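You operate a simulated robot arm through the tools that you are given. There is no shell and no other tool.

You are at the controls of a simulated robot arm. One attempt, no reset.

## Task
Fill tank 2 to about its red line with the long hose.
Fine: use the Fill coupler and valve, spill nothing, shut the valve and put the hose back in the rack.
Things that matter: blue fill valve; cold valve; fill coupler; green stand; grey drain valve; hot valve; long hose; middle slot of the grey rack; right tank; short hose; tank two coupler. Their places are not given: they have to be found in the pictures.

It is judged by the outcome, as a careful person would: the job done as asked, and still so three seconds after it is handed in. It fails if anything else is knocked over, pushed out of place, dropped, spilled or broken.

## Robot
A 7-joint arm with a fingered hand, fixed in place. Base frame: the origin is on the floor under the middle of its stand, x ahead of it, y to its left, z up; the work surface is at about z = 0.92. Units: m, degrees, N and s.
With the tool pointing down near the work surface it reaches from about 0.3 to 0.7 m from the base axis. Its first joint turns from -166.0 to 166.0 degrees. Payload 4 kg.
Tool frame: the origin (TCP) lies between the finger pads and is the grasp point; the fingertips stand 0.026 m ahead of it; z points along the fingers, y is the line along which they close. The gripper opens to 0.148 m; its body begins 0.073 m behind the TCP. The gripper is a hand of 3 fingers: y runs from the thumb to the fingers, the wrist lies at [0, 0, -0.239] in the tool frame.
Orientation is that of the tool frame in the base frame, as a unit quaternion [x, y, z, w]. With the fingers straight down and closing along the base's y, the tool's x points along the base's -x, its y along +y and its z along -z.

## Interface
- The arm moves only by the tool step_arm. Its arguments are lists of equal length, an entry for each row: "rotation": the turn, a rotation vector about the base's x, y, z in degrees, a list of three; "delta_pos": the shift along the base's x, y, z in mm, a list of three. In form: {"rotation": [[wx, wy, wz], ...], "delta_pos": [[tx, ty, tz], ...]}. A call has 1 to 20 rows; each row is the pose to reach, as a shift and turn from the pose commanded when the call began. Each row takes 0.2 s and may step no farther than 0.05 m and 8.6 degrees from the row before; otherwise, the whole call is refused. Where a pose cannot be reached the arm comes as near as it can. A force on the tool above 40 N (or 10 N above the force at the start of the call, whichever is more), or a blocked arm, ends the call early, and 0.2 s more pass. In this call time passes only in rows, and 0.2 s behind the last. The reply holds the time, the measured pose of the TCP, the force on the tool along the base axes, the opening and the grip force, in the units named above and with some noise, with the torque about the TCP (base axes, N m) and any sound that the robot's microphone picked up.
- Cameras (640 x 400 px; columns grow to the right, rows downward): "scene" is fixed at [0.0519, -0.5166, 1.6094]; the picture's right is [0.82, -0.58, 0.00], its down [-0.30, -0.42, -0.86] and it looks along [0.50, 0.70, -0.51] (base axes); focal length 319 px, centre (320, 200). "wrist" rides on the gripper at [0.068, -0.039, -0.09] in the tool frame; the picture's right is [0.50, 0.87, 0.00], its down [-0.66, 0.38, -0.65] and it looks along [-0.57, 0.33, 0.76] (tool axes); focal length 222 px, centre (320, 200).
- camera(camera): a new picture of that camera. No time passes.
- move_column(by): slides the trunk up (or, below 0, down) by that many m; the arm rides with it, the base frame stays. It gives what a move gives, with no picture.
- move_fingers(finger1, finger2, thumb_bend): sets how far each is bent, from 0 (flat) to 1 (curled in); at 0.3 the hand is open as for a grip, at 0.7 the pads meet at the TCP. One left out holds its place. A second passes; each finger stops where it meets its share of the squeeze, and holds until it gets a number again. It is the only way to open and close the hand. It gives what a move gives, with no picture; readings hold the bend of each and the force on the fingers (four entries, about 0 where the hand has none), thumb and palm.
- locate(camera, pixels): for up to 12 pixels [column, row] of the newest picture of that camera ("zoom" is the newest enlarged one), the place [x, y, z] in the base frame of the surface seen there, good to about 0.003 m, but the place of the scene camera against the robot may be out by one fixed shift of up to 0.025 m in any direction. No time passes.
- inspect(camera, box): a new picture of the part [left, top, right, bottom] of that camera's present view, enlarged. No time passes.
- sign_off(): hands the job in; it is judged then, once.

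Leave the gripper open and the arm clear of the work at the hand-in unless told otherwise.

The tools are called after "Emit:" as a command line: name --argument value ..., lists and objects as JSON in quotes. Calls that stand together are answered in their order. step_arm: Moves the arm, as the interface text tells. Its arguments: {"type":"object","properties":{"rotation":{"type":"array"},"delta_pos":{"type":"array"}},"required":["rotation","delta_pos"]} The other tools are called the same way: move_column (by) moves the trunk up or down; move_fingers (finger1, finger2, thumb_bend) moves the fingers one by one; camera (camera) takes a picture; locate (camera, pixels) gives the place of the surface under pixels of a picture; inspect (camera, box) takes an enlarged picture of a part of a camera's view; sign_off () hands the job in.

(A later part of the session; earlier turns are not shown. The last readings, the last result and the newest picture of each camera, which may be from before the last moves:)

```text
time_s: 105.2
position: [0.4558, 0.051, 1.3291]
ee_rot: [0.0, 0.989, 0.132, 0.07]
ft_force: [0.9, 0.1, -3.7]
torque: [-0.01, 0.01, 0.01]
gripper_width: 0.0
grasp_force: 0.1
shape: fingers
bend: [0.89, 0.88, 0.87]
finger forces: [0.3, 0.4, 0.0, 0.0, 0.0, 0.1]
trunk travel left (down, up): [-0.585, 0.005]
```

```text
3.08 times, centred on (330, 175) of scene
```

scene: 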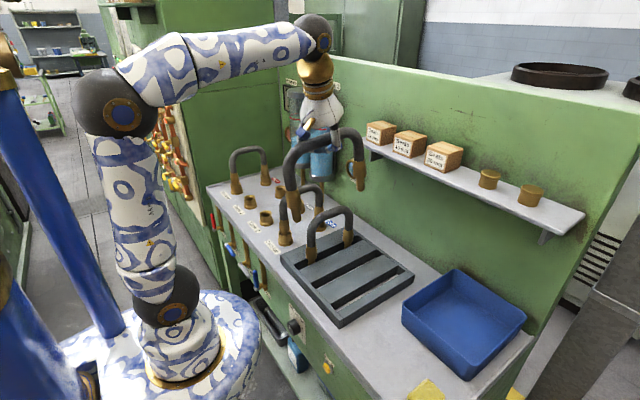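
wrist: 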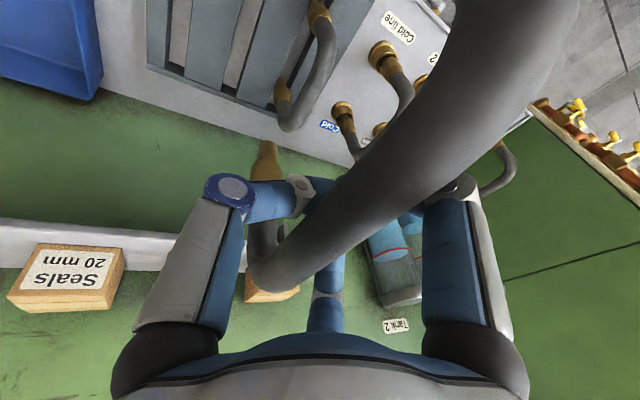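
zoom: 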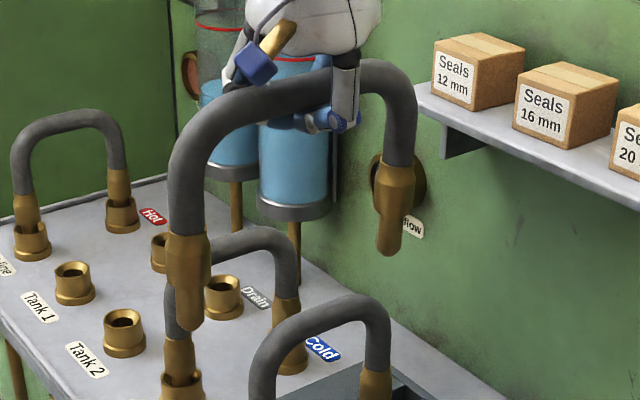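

It looks close to vertical now. I'll measure again.

Emit:
locate --camera "zoom" --pixels '[[187, 255], [174, 255], [202, 255], [189, 290], [190, 318], [395, 180], [391, 220], [389, 245], [185, 200], [250, 95], [330, 75], [397, 130]]'

Emit:
locate --camera "wrist" --pixels '[[266, 150], [264, 160], [262, 172], [265, 245], [285, 265], [340, 225], [400, 170], [450, 110], [500, 50], [283, 90], [318, 15], [300, 250]]'

```text
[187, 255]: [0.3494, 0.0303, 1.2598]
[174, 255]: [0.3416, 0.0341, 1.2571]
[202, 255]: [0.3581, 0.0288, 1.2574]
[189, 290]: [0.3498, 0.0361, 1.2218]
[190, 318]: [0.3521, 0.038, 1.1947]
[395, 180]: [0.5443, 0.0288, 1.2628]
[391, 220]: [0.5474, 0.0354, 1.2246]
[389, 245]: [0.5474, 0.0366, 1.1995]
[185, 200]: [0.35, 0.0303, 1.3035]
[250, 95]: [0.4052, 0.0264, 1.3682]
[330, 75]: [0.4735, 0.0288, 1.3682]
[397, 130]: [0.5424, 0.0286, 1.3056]
```

```text
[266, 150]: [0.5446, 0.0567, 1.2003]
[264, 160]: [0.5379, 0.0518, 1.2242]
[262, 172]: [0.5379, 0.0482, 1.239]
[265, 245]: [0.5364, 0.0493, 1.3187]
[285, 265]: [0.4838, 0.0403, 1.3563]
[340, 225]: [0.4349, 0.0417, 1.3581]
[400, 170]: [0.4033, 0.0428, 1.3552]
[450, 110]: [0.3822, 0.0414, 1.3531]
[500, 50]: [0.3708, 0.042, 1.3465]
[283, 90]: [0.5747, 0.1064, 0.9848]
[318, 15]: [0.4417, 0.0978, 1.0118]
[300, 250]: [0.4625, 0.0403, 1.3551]
```

The hose is now level in pitch, with about 3° of roll left. I'll take out that last bit of roll, then measure the middle slot's edges precisely.

Emit:
step_arm --rotation '[[-1.3, 0, 0], [-2.5, 0, 0]]' --delta_pos '[[0, 0, 0], [0, 0, 0]]'

Emit:
inspect --camera "scene" --box '[300, 225, 400, 315]'

Emit:
locate --camera "zoom" --pixels '[[250, 200], [240, 190], [262, 214], [330, 160], [320, 150], [345, 178], [420, 110], [410, 100], [430, 125], [200, 230], [470, 90], [300, 250]]'

```text
time_s: 105.8
position: [0.457, 0.0514, 1.3283]
ee_rot: [-0.001, 0.992, 0.109, 0.07]
ft_force: [0.6, 1.1, -2.9]
torque: [-0.02, 0.0, 0.02]
gripper_width: 0.0
grasp_force: 0.3
shape: fingers
bend: [0.89, 0.88, 0.87]
finger forces: [0.3, 0.4, 0.0, 0.0, 0.0, 0.0]
trunk travel left (down, up): [-0.585, 0.005]
```

```text
4.44 times, centred on (350, 270) of scene
```

zoom: 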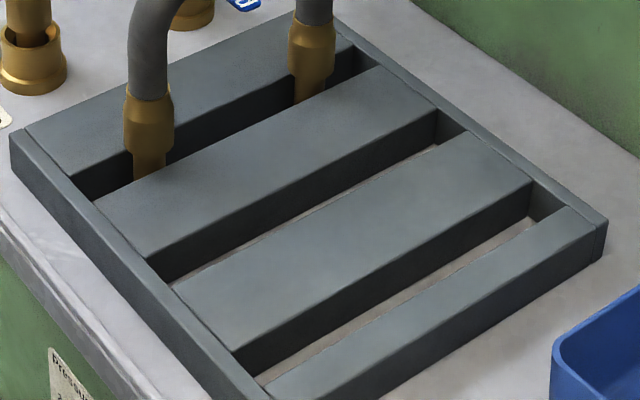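

```text
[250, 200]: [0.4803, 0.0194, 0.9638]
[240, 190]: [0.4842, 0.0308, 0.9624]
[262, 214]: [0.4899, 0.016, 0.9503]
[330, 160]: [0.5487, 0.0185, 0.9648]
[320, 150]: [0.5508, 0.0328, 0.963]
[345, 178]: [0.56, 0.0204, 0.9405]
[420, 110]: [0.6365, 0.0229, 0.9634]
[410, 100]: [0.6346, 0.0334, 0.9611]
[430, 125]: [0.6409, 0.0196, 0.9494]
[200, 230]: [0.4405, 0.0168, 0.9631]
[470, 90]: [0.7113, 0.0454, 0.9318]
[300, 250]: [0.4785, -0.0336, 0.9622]
```

I'll locate the opposite edge of the middle slot, along the line from (172,286) to (468,133) in this zoom, plus both slot ends.

Emit:
locate --camera "zoom" --pixels '[[250, 250], [320, 213], [400, 172], [250, 246], [320, 208], [400, 166], [172, 288], [160, 275], [465, 138], [445, 125], [462, 128], [150, 262]]'

Emit:
locate --camera "wrist" --pixels '[[230, 80], [240, 50], [250, 20], [222, 75], [212, 78], [205, 70], [185, 60], [165, 65], [155, 60], [280, 110], [240, 95], [225, 90]]'

Emit:
inspect --camera "wrist" --box '[120, 0, 360, 150]'

```text
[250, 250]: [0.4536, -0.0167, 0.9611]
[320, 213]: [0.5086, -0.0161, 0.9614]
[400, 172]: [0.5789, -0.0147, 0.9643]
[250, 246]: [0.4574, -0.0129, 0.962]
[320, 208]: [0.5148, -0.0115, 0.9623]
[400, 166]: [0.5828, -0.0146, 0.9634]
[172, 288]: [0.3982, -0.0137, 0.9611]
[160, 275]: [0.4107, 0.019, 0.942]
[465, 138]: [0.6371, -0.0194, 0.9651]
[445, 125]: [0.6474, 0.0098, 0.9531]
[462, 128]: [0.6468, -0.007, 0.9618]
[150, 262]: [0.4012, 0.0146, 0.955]
```

```text
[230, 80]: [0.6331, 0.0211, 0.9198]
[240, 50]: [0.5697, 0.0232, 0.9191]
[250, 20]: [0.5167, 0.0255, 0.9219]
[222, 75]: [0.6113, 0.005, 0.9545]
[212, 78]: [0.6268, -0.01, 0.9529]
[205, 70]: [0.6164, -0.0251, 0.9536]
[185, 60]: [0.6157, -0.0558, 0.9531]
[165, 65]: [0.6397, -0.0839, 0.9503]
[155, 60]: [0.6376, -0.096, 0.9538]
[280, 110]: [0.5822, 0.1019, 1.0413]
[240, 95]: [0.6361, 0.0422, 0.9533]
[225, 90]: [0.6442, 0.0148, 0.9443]
```

```text
2.67 times, centred on (240, 75) of wrist
```

zoom: 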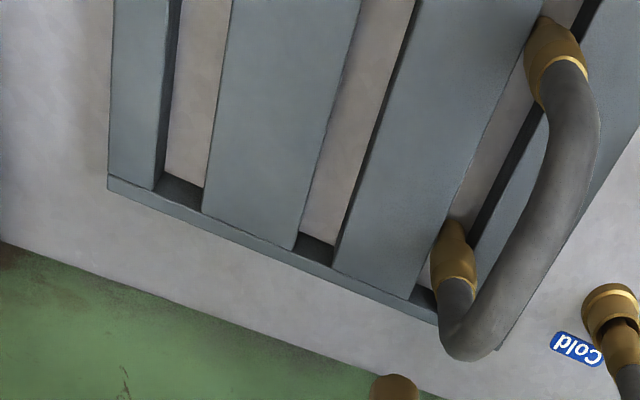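

I'll locate the middle slot's edges in this wrist zoom, since the wrist camera has no fixed shift: the left slat's edge near x≈308 and the right slat's near 352 at row 200.

Emit:
locate --camera "zoom" --pixels '[[300, 200], [305, 200], [310, 200], [320, 200], [335, 200], [345, 200], [352, 200], [358, 200], [365, 200], [300, 248], [318, 245], [332, 262]]'

Emit:
locate --camera "zoom" --pixels '[[325, 120], [330, 120], [335, 120], [372, 120], [378, 120], [384, 120], [390, 120], [200, 120], [185, 120], [170, 120], [475, 160], [500, 160]]'

```text
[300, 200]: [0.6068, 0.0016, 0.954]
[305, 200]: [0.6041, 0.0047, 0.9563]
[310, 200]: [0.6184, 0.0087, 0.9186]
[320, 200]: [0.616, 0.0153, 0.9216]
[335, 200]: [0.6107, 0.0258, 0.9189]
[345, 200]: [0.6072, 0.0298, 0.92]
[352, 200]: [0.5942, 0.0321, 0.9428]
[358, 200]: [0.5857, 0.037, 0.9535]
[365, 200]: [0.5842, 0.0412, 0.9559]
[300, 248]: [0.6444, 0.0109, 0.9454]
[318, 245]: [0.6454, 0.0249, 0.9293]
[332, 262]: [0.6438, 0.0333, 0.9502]
```

```text
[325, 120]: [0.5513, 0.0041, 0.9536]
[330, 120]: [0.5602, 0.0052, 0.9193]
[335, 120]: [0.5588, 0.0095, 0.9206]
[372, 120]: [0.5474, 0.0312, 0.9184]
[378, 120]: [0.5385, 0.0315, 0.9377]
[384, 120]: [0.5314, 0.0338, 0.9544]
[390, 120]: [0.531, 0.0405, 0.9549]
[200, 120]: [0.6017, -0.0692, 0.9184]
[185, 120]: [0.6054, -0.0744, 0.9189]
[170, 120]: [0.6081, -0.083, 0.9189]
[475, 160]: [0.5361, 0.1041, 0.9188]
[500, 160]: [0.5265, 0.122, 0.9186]
```

The middle slot spans y ≈ 0.0055–0.0325 in the wrist frame, so its centre is 0.019. It's 27 mm wide and runs x ≈ 0.398–0.645. In the scene frame that centre reads y ≈ 0.003. Now I'll re-measure the hose's nipples after the roll fix.

Emit:
inspect --camera "scene" --box '[280, 110, 380, 240]'

Emit:
locate --camera "zoom" --pixels '[[187, 255], [174, 255], [202, 255], [190, 290], [192, 318], [396, 180], [393, 220], [391, 245], [185, 200], [250, 95], [330, 75], [397, 130]]'

Emit:
camera --camera "wrist"

Emit:
locate --camera "wrist" --pixels '[[267, 148], [265, 158], [262, 172], [275, 145]]'

```text
3.08 times, centred on (330, 175) of scene
```

zoom: 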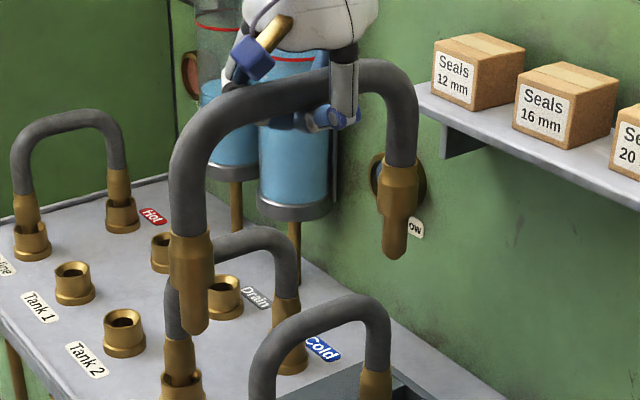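

```text
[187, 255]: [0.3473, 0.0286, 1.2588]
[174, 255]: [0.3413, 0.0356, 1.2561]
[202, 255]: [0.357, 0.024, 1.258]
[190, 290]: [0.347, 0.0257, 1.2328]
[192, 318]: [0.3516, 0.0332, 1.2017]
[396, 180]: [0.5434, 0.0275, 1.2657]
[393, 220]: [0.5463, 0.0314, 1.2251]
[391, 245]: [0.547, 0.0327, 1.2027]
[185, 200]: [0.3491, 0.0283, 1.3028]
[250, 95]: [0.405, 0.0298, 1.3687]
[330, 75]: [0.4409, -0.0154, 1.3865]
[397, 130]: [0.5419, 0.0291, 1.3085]
```

```text
taken
```

wrist: 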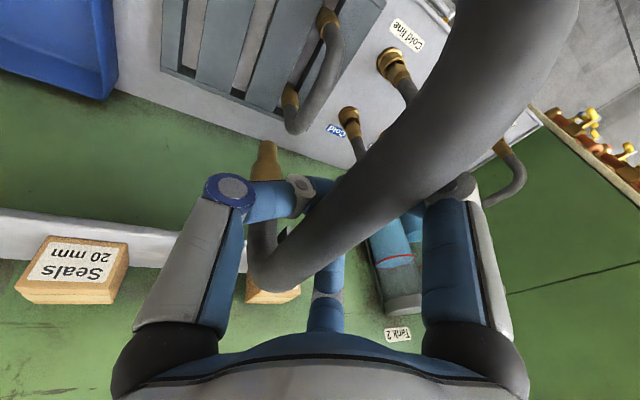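

```text
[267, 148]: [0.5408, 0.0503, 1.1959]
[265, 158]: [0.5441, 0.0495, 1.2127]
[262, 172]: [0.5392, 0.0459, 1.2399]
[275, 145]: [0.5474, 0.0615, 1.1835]
```

Both legs are vertical, the tips are level within 2 mm and the hose lies along x. It needs about (+66, −36) mm to sit over the middle slot. I'll move across first, then down until the tips are about 60 mm above the rack.

Emit:
step_arm --rotation '[[0, 0, 0], [0, 0, 0], [0, 0, 0], [0, 0, 0], [0, 0, 0], [0, 0, 0], [0, 0, 0], [0, 0, 0], [0, 0, 0]]' --delta_pos '[[20, -12, 0], [42, -24, 0], [60, -33, 0], [66, -36, -20], [66, -36, -50], [66, -36, -80], [66, -36, -110], [66, -36, -140], [66, -36, -160]]'

Emit:
camera --camera "wrist"

Emit:
inspect --camera "scene" --box '[280, 160, 400, 310]'

```text
time_s: 107.8
position: [0.5237, 0.0158, 1.1701]
ee_rot: [-0.002, 0.991, 0.109, 0.071]
ft_force: [-0.2, 0.2, 0.5]
torque: [-0.04, 0.02, -0.02]
gripper_width: 0.0002
grasp_force: 0.2
shape: fingers
bend: [0.89, 0.88, 0.87]
finger forces: [0.3, 0.4, 0.0, 0.1, 0.0, 0.0]
trunk travel left (down, up): [-0.585, 0.005]
```

```text
taken
```

wrist: 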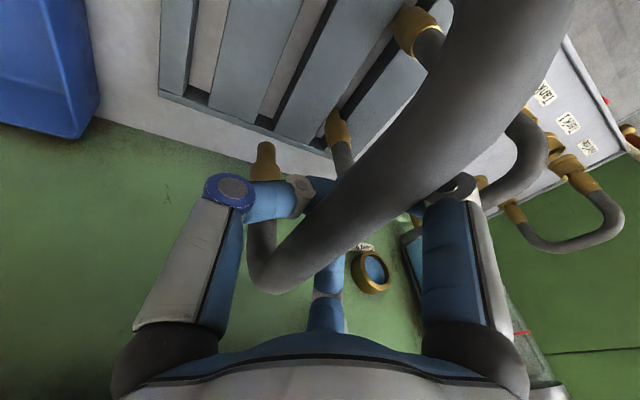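

```text
2.67 times, centred on (340, 235) of scene
```

zoom: 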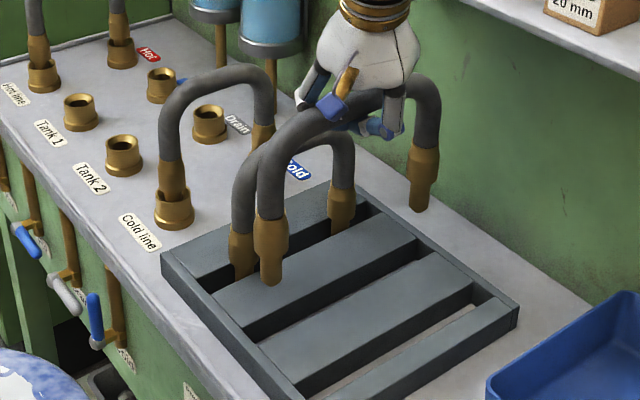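

I'm over the rack. I'll measure the nipples against the slot from here in both views.

Emit:
locate --camera "zoom" --pixels '[[270, 235], [258, 235], [284, 235], [271, 268], [271, 278], [423, 160], [421, 190], [420, 203], [265, 200], [425, 130], [330, 110], [380, 100]]'

Emit:
locate --camera "wrist" --pixels '[[265, 150], [264, 162], [262, 174], [270, 148], [258, 150], [262, 105], [270, 115], [285, 100], [262, 118], [300, 90], [320, 60], [280, 120]]'

Emit:
inspect --camera "scene" --box '[300, 200, 400, 290]'

```text
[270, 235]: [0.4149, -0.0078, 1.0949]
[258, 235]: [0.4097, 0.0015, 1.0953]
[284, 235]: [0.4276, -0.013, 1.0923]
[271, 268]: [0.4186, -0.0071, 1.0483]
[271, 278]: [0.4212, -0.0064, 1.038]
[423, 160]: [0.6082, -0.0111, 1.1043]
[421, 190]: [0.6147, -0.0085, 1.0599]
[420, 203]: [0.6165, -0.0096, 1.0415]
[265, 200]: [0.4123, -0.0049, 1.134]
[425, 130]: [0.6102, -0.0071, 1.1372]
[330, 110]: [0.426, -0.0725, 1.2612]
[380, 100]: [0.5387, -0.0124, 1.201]
```

```text
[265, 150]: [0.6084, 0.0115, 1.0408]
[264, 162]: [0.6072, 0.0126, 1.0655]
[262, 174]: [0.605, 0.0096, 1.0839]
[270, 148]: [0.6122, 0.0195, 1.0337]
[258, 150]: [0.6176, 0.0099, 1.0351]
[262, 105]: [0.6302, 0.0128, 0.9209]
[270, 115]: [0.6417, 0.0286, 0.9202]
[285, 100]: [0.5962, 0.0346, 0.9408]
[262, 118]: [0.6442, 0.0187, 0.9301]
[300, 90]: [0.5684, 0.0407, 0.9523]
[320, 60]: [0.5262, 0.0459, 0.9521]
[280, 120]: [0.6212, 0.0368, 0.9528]
```

```text
4.44 times, centred on (350, 245) of scene
```

zoom: 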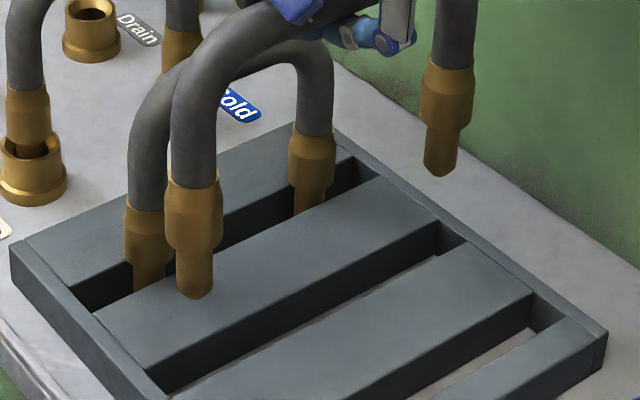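

Both nipples need about +3.5 mm in y to centre on the slot, and x is fine. I'll apply that and lower until the tips are about 10 mm above the slats.

Emit:
step_arm --rotation '[[0, 0, 0], [0, 0, 0], [0, 0, 0]]' --delta_pos '[[-1, 3.5, -18], [-1, 3.5, -36], [-1, 3.5, -48]]'

Emit:
camera --camera "wrist"

Emit:
inspect --camera "wrist" --box '[200, 60, 340, 200]'

Emit:
inspect --camera "scene" --box '[300, 200, 400, 290]'

```text
time_s: 108.5
position: [0.5205, 0.0179, 1.1207]
ee_rot: [-0.001, 0.991, 0.11, 0.07]
ft_force: [-0.7, -0.6, -2.7]
torque: [-0.04, 0.02, -0.01]
gripper_width: 0.0001
grasp_force: 0.7
shape: fingers
bend: [0.89, 0.89, 0.87]
finger forces: [0.3, 0.3, 0.1, 0.1, 0.0, 0.0]
trunk travel left (down, up): [-0.585, 0.005]
```

```text
taken
```

wrist: 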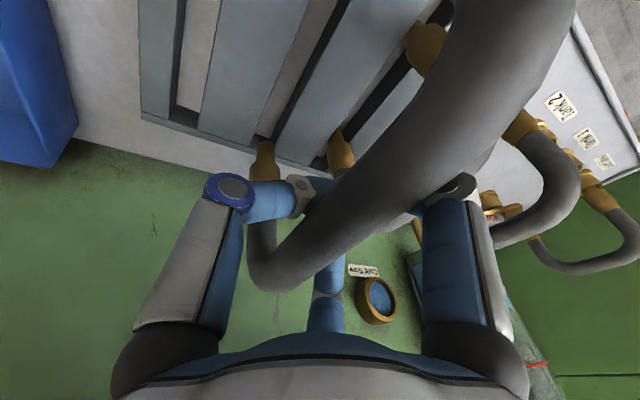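

```text
2.86 times, centred on (270, 130) of wrist
```

zoom: 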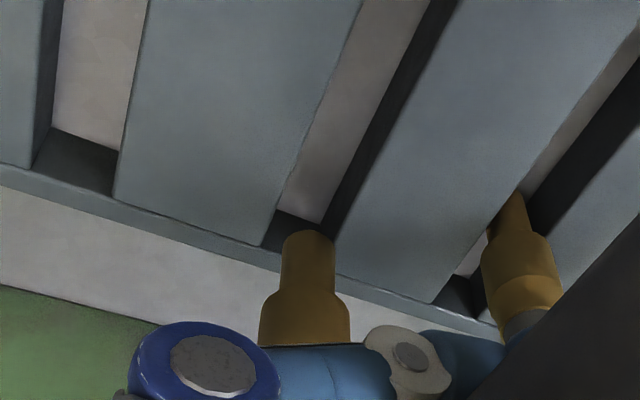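

```text
4.44 times, centred on (350, 245) of scene
```

zoom: 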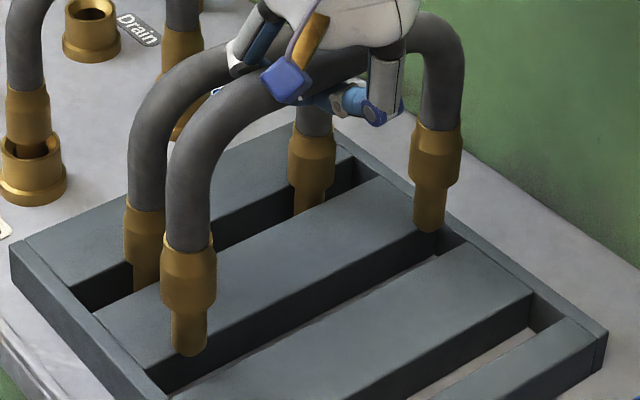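

The tips look centred over the slot: near tip at (190,352) heading for the slot centre around (191,367), far tip at (430,232) heading for about (430,245). I'll confirm with numbers.

Emit:
locate --camera "zoom" --pixels '[[189, 330], [190, 345], [188, 275], [430, 200], [429, 222], [436, 150], [215, 345], [175, 362], [240, 335], [300, 330], [300, 300], [400, 275]]'

Emit:
locate --camera "wrist" --pixels '[[266, 145], [264, 155], [263, 165], [262, 140], [272, 143], [260, 120], [285, 115], [275, 122]]'

```text
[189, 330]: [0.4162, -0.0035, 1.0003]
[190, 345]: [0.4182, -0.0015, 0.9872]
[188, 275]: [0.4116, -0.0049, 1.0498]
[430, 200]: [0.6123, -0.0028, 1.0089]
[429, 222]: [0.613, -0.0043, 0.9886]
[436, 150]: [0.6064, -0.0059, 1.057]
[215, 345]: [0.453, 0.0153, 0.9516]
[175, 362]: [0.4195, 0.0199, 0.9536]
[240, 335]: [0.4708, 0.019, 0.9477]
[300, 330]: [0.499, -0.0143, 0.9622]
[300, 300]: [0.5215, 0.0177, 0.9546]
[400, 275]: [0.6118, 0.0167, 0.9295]
```

```text
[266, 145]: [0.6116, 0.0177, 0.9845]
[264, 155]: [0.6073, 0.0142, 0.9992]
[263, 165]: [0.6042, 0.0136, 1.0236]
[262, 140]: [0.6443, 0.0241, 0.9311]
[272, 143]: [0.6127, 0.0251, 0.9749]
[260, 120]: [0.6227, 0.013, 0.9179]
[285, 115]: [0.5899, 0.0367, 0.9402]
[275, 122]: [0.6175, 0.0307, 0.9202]
```

Both nipples are within 1–2 mm of the slot's centre line. I'll nudge −1.5 mm in y and lower gently into the slot.

Emit:
step_arm --rotation '[[0, 0, 0], [0, 0, 0], [0, 0, 0], [0, 0, 0], [0, 0, 0]]' --delta_pos '[[0, -1.5, -6], [0, -1.5, -12], [0, -1.5, -18], [0, -1.5, -24], [0, -1.5, -30]]'

Emit:
inspect --camera "wrist" --box '[200, 60, 340, 200]'

Emit:
inspect --camera "scene" --box '[300, 200, 400, 290]'

```text
time_s: 109.8
position: [0.5212, 0.0161, 1.0917]
ee_rot: [-0.001, 0.991, 0.11, 0.072]
ft_force: [-0.6, 0.7, -2.9]
torque: [-0.01, 0.01, -0.01]
gripper_width: 0.0
grasp_force: 0.2
shape: fingers
bend: [0.89, 0.89, 0.87]
finger forces: [0.4, 0.4, 0.0, 0.1, 0.0, 0.0]
trunk travel left (down, up): [-0.585, 0.005]
```

```text
2.86 times, centred on (270, 130) of wrist
```

zoom: 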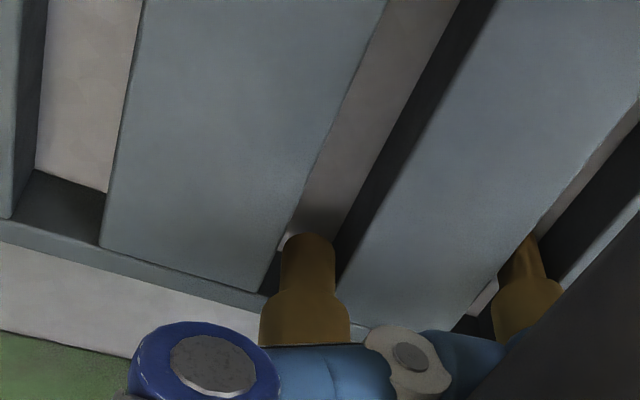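

```text
4.44 times, centred on (350, 245) of scene
```

zoom: 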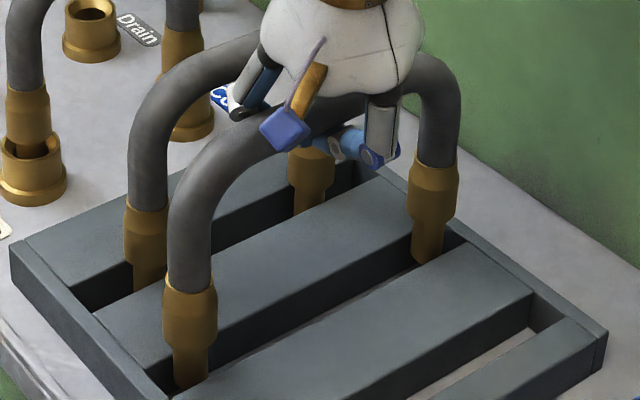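

Both nipples are entering the middle slot with no contact force. I'll continue down until the rack takes the weight.

Emit:
step_arm --rotation '[[0, 0, 0], [0, 0, 0], [0, 0, 0], [0, 0, 0], [0, 0, 0]]' --delta_pos '[[0, 0, -4], [0, 0, -8], [0, 0, -12], [0, 0, -16], [0, 0, -20]]'

Emit:
inspect --camera "wrist" --box '[200, 60, 340, 200]'

Emit:
inspect --camera "scene" --box '[300, 200, 400, 290]'

```text
time_s: 111.0
position: [0.5212, 0.0165, 1.0717]
ee_rot: [-0.002, 0.991, 0.111, 0.073]
ft_force: [-0.2, -0.6, 0.4]
torque: [0.0, -0.02, 0.0]
gripper_width: 0.0
grasp_force: 0.0
shape: fingers
bend: [0.89, 0.89, 0.87]
finger forces: [0.2, 0.1, 0.0, 0.1, 0.1, 0.0]
trunk travel left (down, up): [-0.585, 0.005]
```

```text
2.86 times, centred on (270, 130) of wrist
```

zoom: 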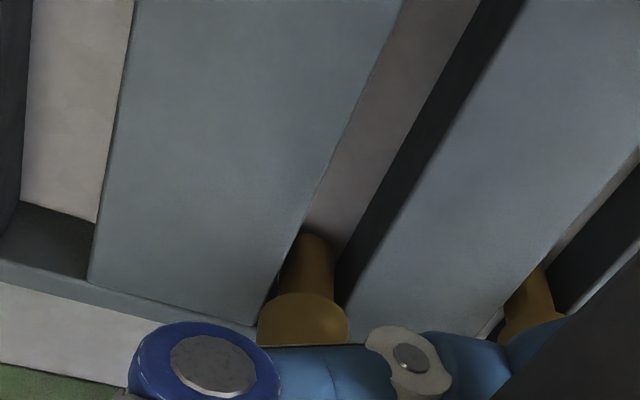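

```text
4.44 times, centred on (350, 245) of scene
```

zoom: 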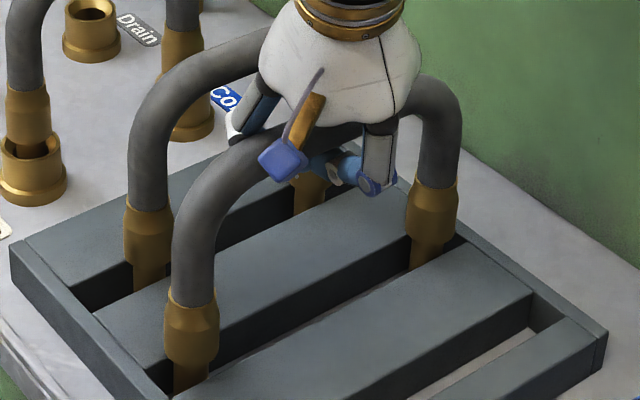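

The rack now carries the hose (0.4 N on the hand), with both nipples down in the middle slot. I'll open the fingers, but only as wide as the gap to the short hose allows.

Emit:
move_fingers --finger1 0.37 --finger2 0.37 --thumb_bend 0.37

Emit:
camera --camera "wrist"

Emit:
inspect --camera "scene" --box '[280, 160, 410, 310]'

```text
time_s: 112.0
position: [0.521, 0.0172, 1.0724]
ee_rot: [-0.001, 0.991, 0.11, 0.071]
ft_force: [0.0, -0.3, -0.5]
torque: [0.0, 0.02, -0.01]
gripper_width: 0.104
grasp_force: 0.1
shape: fingers
bend: [0.37, 0.37, 0.37]
finger forces: [0.0, 0.1, 0.0, 0.1, 0.0, 0.0]
trunk travel left (down, up): [-0.585, 0.005]
```

```text
taken
```

wrist: 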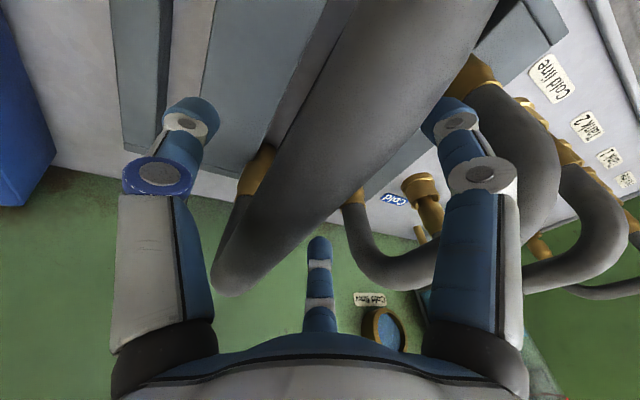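

```text
2.67 times, centred on (345, 235) of scene
```

zoom: 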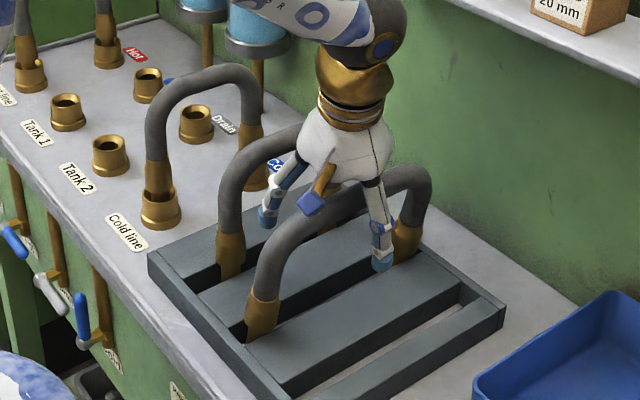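

After release the hose leans a little sideways in the slot. I'll measure it before doing anything else.

Emit:
locate --camera "zoom" --pixels '[[262, 315], [250, 315], [275, 313], [258, 335], [265, 285], [275, 240], [300, 210], [345, 185], [410, 170], [425, 200], [408, 240], [400, 255]]'

Emit:
locate --camera "wrist" --pixels '[[255, 170], [262, 155], [225, 275], [260, 240], [330, 190], [400, 110], [450, 40], [380, 60], [300, 130], [340, 230], [350, 90], [430, 80]]'

Emit:
inspect --camera "scene" --box '[310, 200, 400, 290]'

```text
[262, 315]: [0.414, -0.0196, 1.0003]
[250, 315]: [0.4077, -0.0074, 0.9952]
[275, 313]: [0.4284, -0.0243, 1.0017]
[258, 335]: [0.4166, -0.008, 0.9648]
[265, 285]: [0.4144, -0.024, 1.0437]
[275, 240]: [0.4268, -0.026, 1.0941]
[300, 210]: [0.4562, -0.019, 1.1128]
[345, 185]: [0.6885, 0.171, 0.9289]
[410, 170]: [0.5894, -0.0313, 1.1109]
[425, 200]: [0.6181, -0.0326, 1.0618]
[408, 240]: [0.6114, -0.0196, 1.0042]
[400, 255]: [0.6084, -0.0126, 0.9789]
```

```text
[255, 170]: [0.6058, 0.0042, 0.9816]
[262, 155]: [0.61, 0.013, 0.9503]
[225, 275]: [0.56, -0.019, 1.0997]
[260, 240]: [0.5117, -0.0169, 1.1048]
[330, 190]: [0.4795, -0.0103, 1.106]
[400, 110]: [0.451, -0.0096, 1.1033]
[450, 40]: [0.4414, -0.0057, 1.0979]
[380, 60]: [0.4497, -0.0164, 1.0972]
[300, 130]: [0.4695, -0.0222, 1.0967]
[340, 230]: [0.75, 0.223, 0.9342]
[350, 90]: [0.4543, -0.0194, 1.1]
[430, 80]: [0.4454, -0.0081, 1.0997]
```

```text
4.44 times, centred on (355, 245) of scene
```

zoom: 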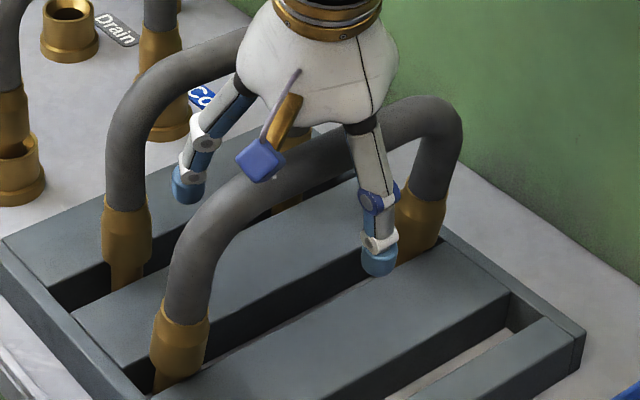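

The hose stands in the middle slot but leans about 10° toward −y; the uncurling fingers dragged it. It isn't touching the hand. I'll back the hand straight out along its axis, then come back level and set it upright with a light pad grip.

Emit:
step_arm --rotation '[[0, 0, 0], [0, 0, 0], [0, 0, 0], [0, 0, 0]]' --delta_pos '[[-3, -4, 18], [-6, -9, 38], [-9, -13, 58], [-13, -19, 84]]'

Emit:
camera --camera "wrist"

Emit:
inspect --camera "scene" --box '[290, 170, 410, 300]'

```text
time_s: 113.0
position: [0.5072, -0.0014, 1.1561]
ee_rot: [-0.002, 0.991, 0.111, 0.071]
ft_force: [0.3, 1.1, 0.8]
torque: [-0.02, 0.01, 0.0]
gripper_width: 0.1042
grasp_force: 0.0
shape: fingers
bend: [0.37, 0.37, 0.37]
finger forces: [0.0, 0.1, 0.0, 0.0, 0.1, 0.1]
trunk travel left (down, up): [-0.585, 0.005]
```

```text
taken
```

wrist: 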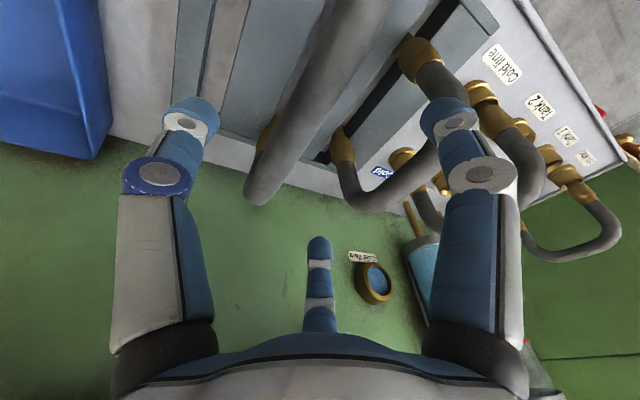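

```text
3.08 times, centred on (350, 235) of scene
```

zoom: 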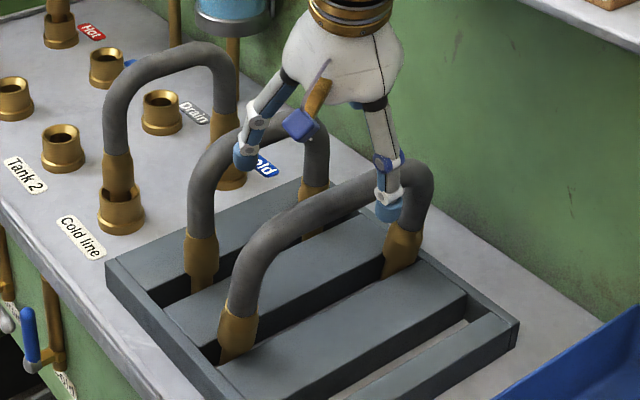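

The hose settled to a larger lean once the hand was gone. I'll measure its present pose.

Emit:
locate --camera "zoom" --pixels '[[240, 325], [232, 345], [247, 295], [255, 260], [270, 235], [300, 212], [340, 190], [370, 180], [415, 170], [425, 195], [405, 240], [395, 265]]'

Emit:
locate --camera "wrist" --pixels '[[267, 130], [262, 150], [255, 190], [265, 180], [290, 140], [310, 100], [330, 60], [350, 20], [280, 160], [360, 10], [320, 40], [300, 150]]'

Emit:
inspect --camera "wrist" --box '[180, 0, 480, 220]'

```text
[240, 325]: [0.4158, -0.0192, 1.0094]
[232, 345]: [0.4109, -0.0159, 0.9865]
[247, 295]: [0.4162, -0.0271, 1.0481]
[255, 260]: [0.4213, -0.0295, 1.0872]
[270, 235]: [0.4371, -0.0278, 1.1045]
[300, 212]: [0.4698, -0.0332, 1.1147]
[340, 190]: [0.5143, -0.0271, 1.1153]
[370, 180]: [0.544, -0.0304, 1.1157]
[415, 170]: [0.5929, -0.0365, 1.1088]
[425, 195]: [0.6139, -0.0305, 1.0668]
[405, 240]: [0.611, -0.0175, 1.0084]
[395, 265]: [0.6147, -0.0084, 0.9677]
```

```text
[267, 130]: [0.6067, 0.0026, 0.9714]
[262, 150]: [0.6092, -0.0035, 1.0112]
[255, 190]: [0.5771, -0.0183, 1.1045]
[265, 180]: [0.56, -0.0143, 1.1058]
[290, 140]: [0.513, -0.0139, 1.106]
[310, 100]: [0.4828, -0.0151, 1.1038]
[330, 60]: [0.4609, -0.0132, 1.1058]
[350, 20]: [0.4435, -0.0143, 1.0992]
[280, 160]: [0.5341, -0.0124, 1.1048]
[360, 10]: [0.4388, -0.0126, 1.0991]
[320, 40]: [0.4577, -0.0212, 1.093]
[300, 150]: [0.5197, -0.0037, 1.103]
```

```text
1.82 times, centred on (330, 110) of wrist
```

zoom: 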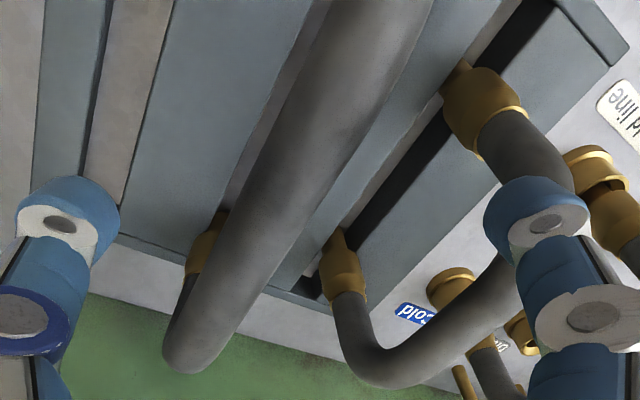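

The hose leans 11.7°, with its top at y ≈ −0.0125 and its foot at y ≈ 0.019. The hand's present roll happens to match that lean. I'll shift −21 mm in y, advance along the tool axis so the TCP sits on the hose axis, grip lightly, and then rotate hand and hose upright about the slot.

Emit:
step_arm --rotation '[[0, 0, 0], [0, 0, 0], [0, 0, 0], [0, 0, 0], [0, 0, 0]]' --delta_pos '[[2, -10, 0], [4, -21, -2], [7, -16, -24], [10, -11, -46], [13, -7, -64]]'

Emit:
camera --camera "wrist"

Emit:
inspect --camera "scene" --box '[290, 170, 410, 300]'

```text
time_s: 114.2
position: [0.5202, -0.0083, 1.091]
ee_rot: [-0.002, 0.991, 0.11, 0.071]
ft_force: [-1.2, 0.6, 0.2]
torque: [0.0, 0.03, 0.01]
gripper_width: 0.1044
grasp_force: 0.0
shape: fingers
bend: [0.37, 0.37, 0.37]
finger forces: [0.1, 0.0, 0.1, 0.0, 0.0, 0.1]
trunk travel left (down, up): [-0.585, 0.005]
```

```text
taken
```

wrist: 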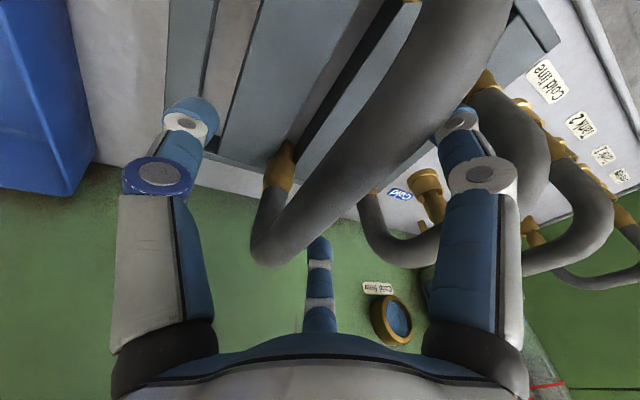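

```text
3.08 times, centred on (350, 235) of scene
```

zoom: 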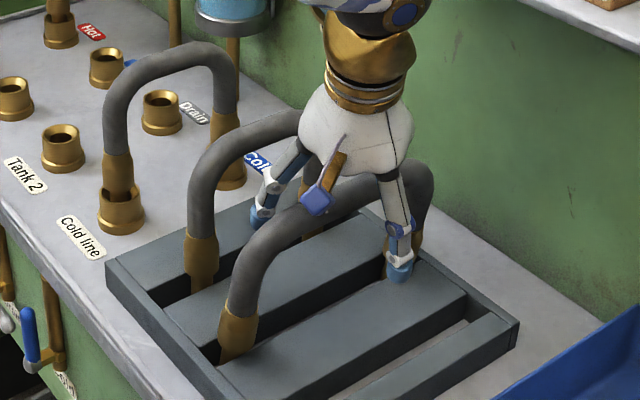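

The hand straddles the leaning hose evenly. I'll close lightly onto it.

Emit:
move_fingers --finger1 0.62 --finger2 0.62 --thumb_bend 0.62

Emit:
camera --camera "wrist"

Emit:
inspect --camera "scene" --box '[290, 170, 410, 300]'

```text
time_s: 115.2
position: [0.5204, -0.0095, 1.0925]
ee_rot: [-0.002, 0.991, 0.11, 0.072]
ft_force: [-0.5, 0.2, 0.7]
torque: [0.0, 0.01, 0.0]
gripper_width: 0.0237
grasp_force: 0.0
shape: fingers
bend: [0.62, 0.62, 0.62]
finger forces: [0.0, 0.0, 0.0, 0.0, 0.0, 0.0]
trunk travel left (down, up): [-0.585, 0.005]
```

```text
taken
```

wrist: 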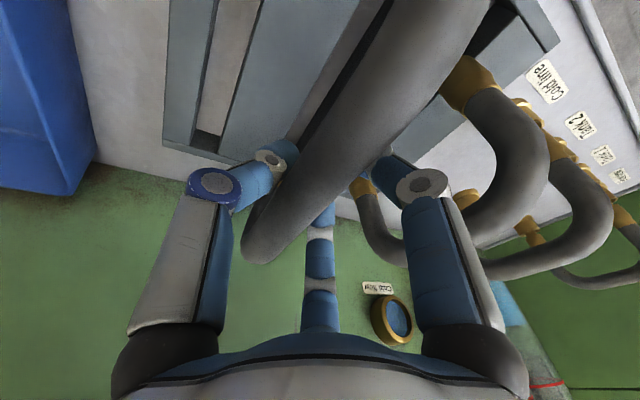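

```text
3.08 times, centred on (350, 235) of scene
```

zoom: 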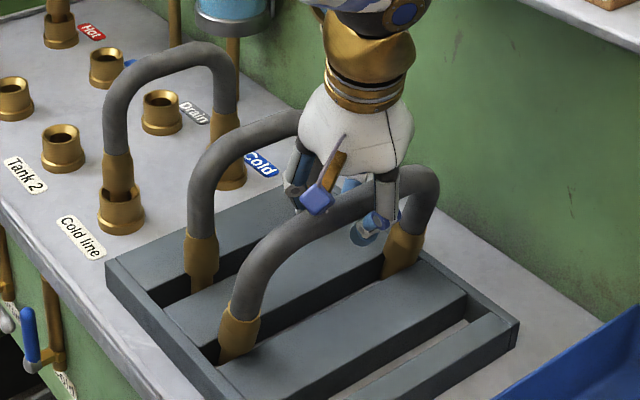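

There's still a small clearance. I'll close a little more so the thumb and fingers actually bear on the hose.

Emit:
move_fingers --thumb_bend 0.68

Emit:
camera --camera "wrist"

Emit:
inspect --camera "scene" --box '[290, 170, 410, 300]'

```text
time_s: 116.2
position: [0.5205, -0.0082, 1.0911]
ee_rot: [-0.001, 0.991, 0.11, 0.071]
ft_force: [0.1, 0.6, -0.1]
torque: [0.01, -0.01, 0.0]
gripper_width: 0.0163
grasp_force: 0.8
shape: fingers
bend: [0.62, 0.62, 0.67]
finger forces: [0.4, 0.5, 0.0, 0.1, 1.7, 0.1]
trunk travel left (down, up): [-0.585, 0.005]
```

```text
taken
```

wrist: 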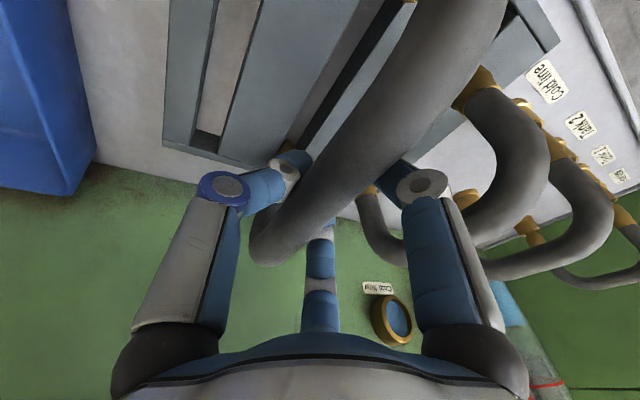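

```text
3.08 times, centred on (350, 235) of scene
```

zoom: 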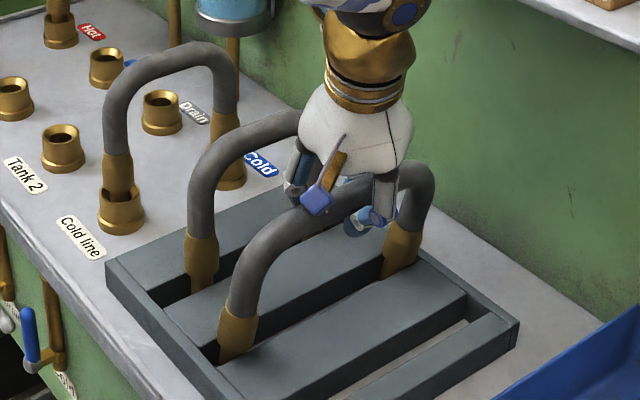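

All three now bear lightly on the hose: 1.7 N at the thumb and about 0.5 N on each finger. I'll rotate hand and hose together by 12° about the slot line until it stands upright.

Emit:
step_arm --rotation '[[-2, 0, 0], [-4, 0, 0], [-6, 0, 0], [-8, 0, 0], [-10, 0, 0], [-12, 0, 0]]' --delta_pos '[[0, 4.9, 0.8], [0, 9.8, 1.4], [0, 14.7, 1.8], [0, 19.6, 2.0], [0, 24.5, 2.0], [0, 29.5, 1.8]]'

Emit:
camera --camera "wrist"

Emit:
inspect --camera "scene" --box '[290, 170, 410, 300]'

Emit:
locate --camera "zoom" --pixels '[[232, 335], [222, 320], [230, 300], [225, 270], [235, 240], [270, 205], [400, 165], [412, 200], [405, 240], [398, 262], [228, 345], [245, 225]]'

```text
time_s: 117.5
position: [0.521, 0.0217, 1.0932]
ee_rot: [-0.009, 0.998, 0.005, 0.07]
ft_force: [-0.1, 0.0, -0.1]
torque: [0.0, 0.01, -0.02]
gripper_width: 0.0165
grasp_force: 1.1
shape: fingers
bend: [0.62, 0.62, 0.67]
finger forces: [0.5, 0.6, 0.1, 0.0, 1.4, 0.0]
trunk travel left (down, up): [-0.585, 0.005]
```

```text
taken
```

wrist: 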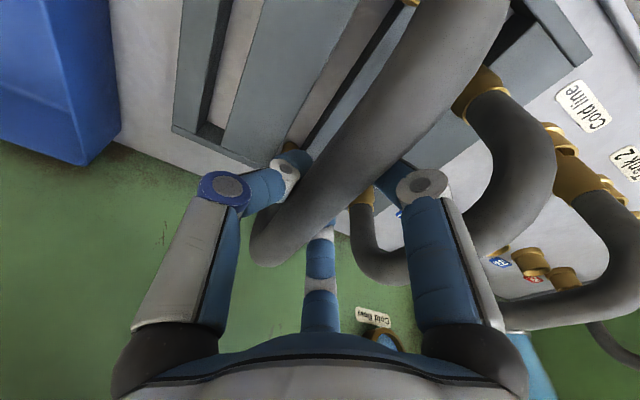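

```text
3.08 times, centred on (350, 235) of scene
```

zoom: 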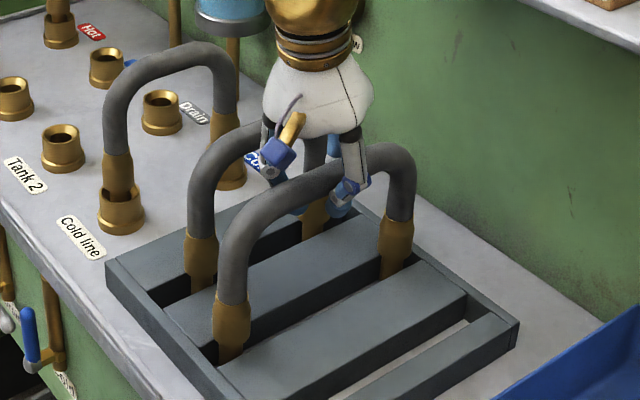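

```text
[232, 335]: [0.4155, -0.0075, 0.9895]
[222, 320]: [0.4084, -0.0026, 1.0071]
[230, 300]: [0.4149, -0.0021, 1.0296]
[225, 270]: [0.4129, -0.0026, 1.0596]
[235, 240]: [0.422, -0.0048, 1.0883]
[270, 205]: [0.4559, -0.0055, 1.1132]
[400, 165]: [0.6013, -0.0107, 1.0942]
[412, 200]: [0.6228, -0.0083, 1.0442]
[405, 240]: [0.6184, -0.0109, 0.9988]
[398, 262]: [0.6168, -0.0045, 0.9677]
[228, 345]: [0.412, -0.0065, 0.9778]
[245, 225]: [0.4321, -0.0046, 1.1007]
```

The hose is upright to within about 1° and the rack carries its weight. I'll press down 2 mm to seat it, then ease the fingers open in small steps.

Emit:
step_arm --rotation '[[0, 0, 0], [0, 0, 0]]' --delta_pos '[[0, 0, -1.5], [0, 0, -3]]'

Emit:
move_fingers --finger1 0.59 --finger2 0.59 --thumb_bend 0.63

Emit:
inspect --camera "scene" --box '[290, 170, 410, 300]'

Emit:
camera --camera "wrist"

```text
time_s: 118.2
position: [0.5205, 0.0209, 1.0899]
ee_rot: [-0.009, 0.997, 0.005, 0.071]
ft_force: [-1.4, 1.2, 1.7]
torque: [0.03, 0.03, -0.02]
gripper_width: 0.0156
grasp_force: 0.7
shape: fingers
bend: [0.62, 0.62, 0.68]
finger forces: [0.3, 0.3, 0.1, 0.0, 0.5, 0.1]
trunk travel left (down, up): [-0.585, 0.005]
```

```text
time_s: 119.2
position: [0.5205, 0.0208, 1.0908]
ee_rot: [-0.008, 0.997, 0.005, 0.07]
ft_force: [0.0, -0.1, 0.8]
torque: [0.0, -0.03, 0.01]
gripper_width: 0.0261
grasp_force: 0.1
shape: fingers
bend: [0.59, 0.59, 0.63]
finger forces: [0.0, 0.0, 0.0, 0.1, 0.1, 0.0]
trunk travel left (down, up): [-0.585, 0.005]
```

```text
3.08 times, centred on (350, 235) of scene
```

zoom: 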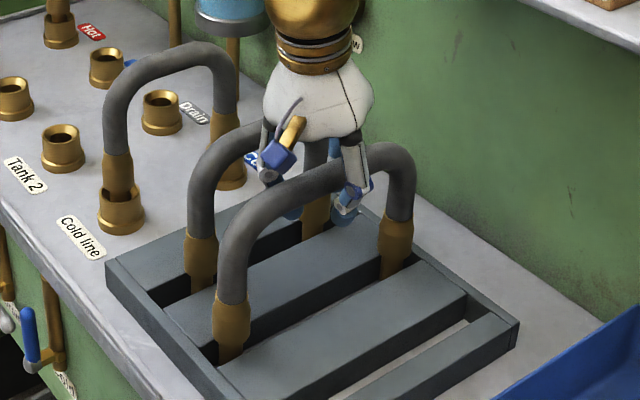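

```text
taken
```

wrist: 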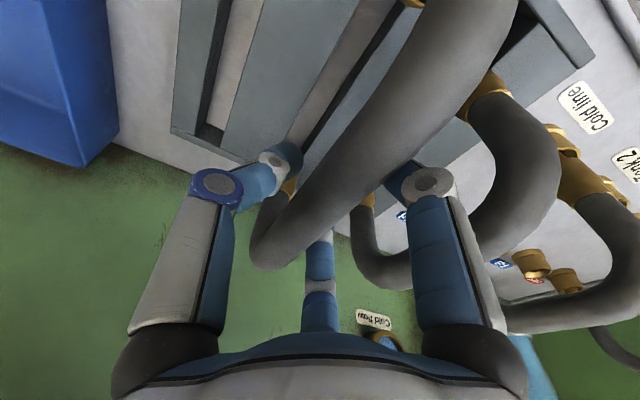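

The hose stays upright as the grip loosens. I'll open further in steps.

Emit:
move_fingers --finger1 0.52 --finger2 0.52 --thumb_bend 0.54

Emit:
inspect --camera "scene" --box '[290, 170, 410, 300]'

Emit:
locate --camera "zoom" --pixels '[[231, 330], [230, 285], [236, 240], [270, 207], [345, 172], [400, 160], [397, 235], [400, 200]]'

```text
time_s: 120.2
position: [0.5203, 0.0208, 1.0905]
ee_rot: [-0.009, 0.997, 0.005, 0.071]
ft_force: [-0.6, -0.3, -0.5]
torque: [-0.01, 0.02, 0.02]
gripper_width: 0.0518
grasp_force: 0.0
shape: fingers
bend: [0.52, 0.52, 0.54]
finger forces: [0.0, 0.0, 0.0, 0.1, 0.1, 0.1]
trunk travel left (down, up): [-0.585, 0.005]
```

```text
3.08 times, centred on (350, 235) of scene
```

zoom: 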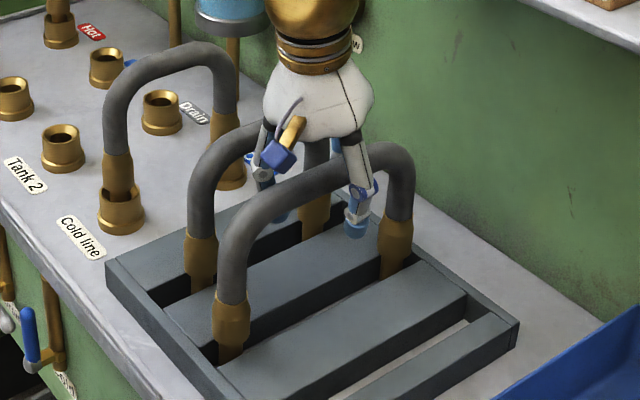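

```text
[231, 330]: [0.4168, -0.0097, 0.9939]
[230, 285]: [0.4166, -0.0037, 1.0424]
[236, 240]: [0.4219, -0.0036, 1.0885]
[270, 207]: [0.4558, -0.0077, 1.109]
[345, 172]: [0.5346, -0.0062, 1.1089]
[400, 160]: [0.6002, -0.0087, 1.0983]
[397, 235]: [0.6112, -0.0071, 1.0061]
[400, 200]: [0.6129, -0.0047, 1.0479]
```

The hose stands on its own, upright in the middle slot. I'll open fully for clearance and retract straight up along the tool axis.

Emit:
move_fingers --finger1 0.39 --finger2 0.39 --thumb_bend 0.37

Emit:
step_arm --rotation '[[0, 0, 0], [0, 0, 0], [0, 0, 0], [0, 0, 0], [0, 0, 0]]' --delta_pos '[[-2, 0, 12], [-4, 0, 28], [-7, -1, 50], [-11, -1, 76], [-16, -1, 110]]'

Emit:
inspect --camera "scene" --box '[290, 170, 410, 300]'

Emit:
camera --camera "wrist"

```text
time_s: 121.2
position: [0.5201, 0.0218, 1.0904]
ee_rot: [-0.008, 0.997, 0.004, 0.071]
ft_force: [-0.2, -0.6, -0.3]
torque: [0.01, 0.0, 0.04]
gripper_width: 0.1012
grasp_force: 0.0
shape: fingers
bend: [0.39, 0.39, 0.37]
finger forces: [0.0, 0.1, 0.0, 0.1, 0.0, 0.1]
trunk travel left (down, up): [-0.585, 0.005]
```

```text
time_s: 122.3
position: [0.5043, 0.0199, 1.2011]
ee_rot: [-0.01, 0.997, 0.005, 0.071]
ft_force: [-0.2, 0.4, -0.4]
torque: [-0.04, -0.01, -0.01]
gripper_width: 0.1013
grasp_force: 0.1
shape: fingers
bend: [0.39, 0.39, 0.37]
finger forces: [0.0, 0.0, 0.0, 0.1, 0.0, 0.1]
trunk travel left (down, up): [-0.585, 0.005]
```

```text
3.08 times, centred on (350, 235) of scene
```

zoom: 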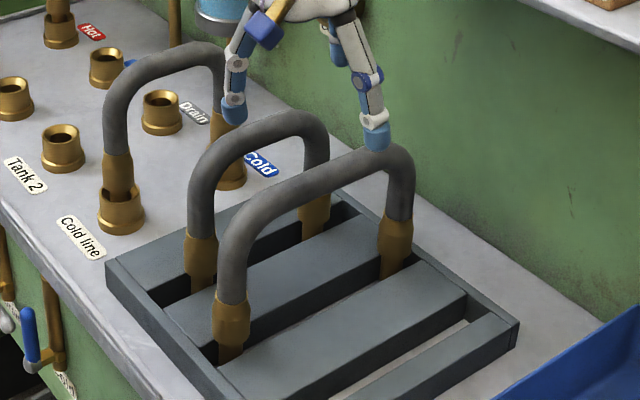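

```text
taken
```

wrist: 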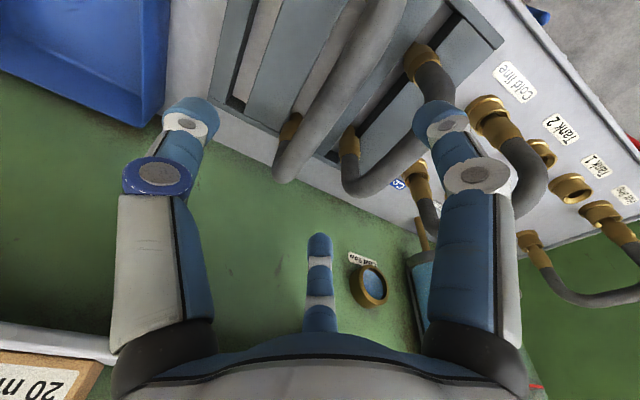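

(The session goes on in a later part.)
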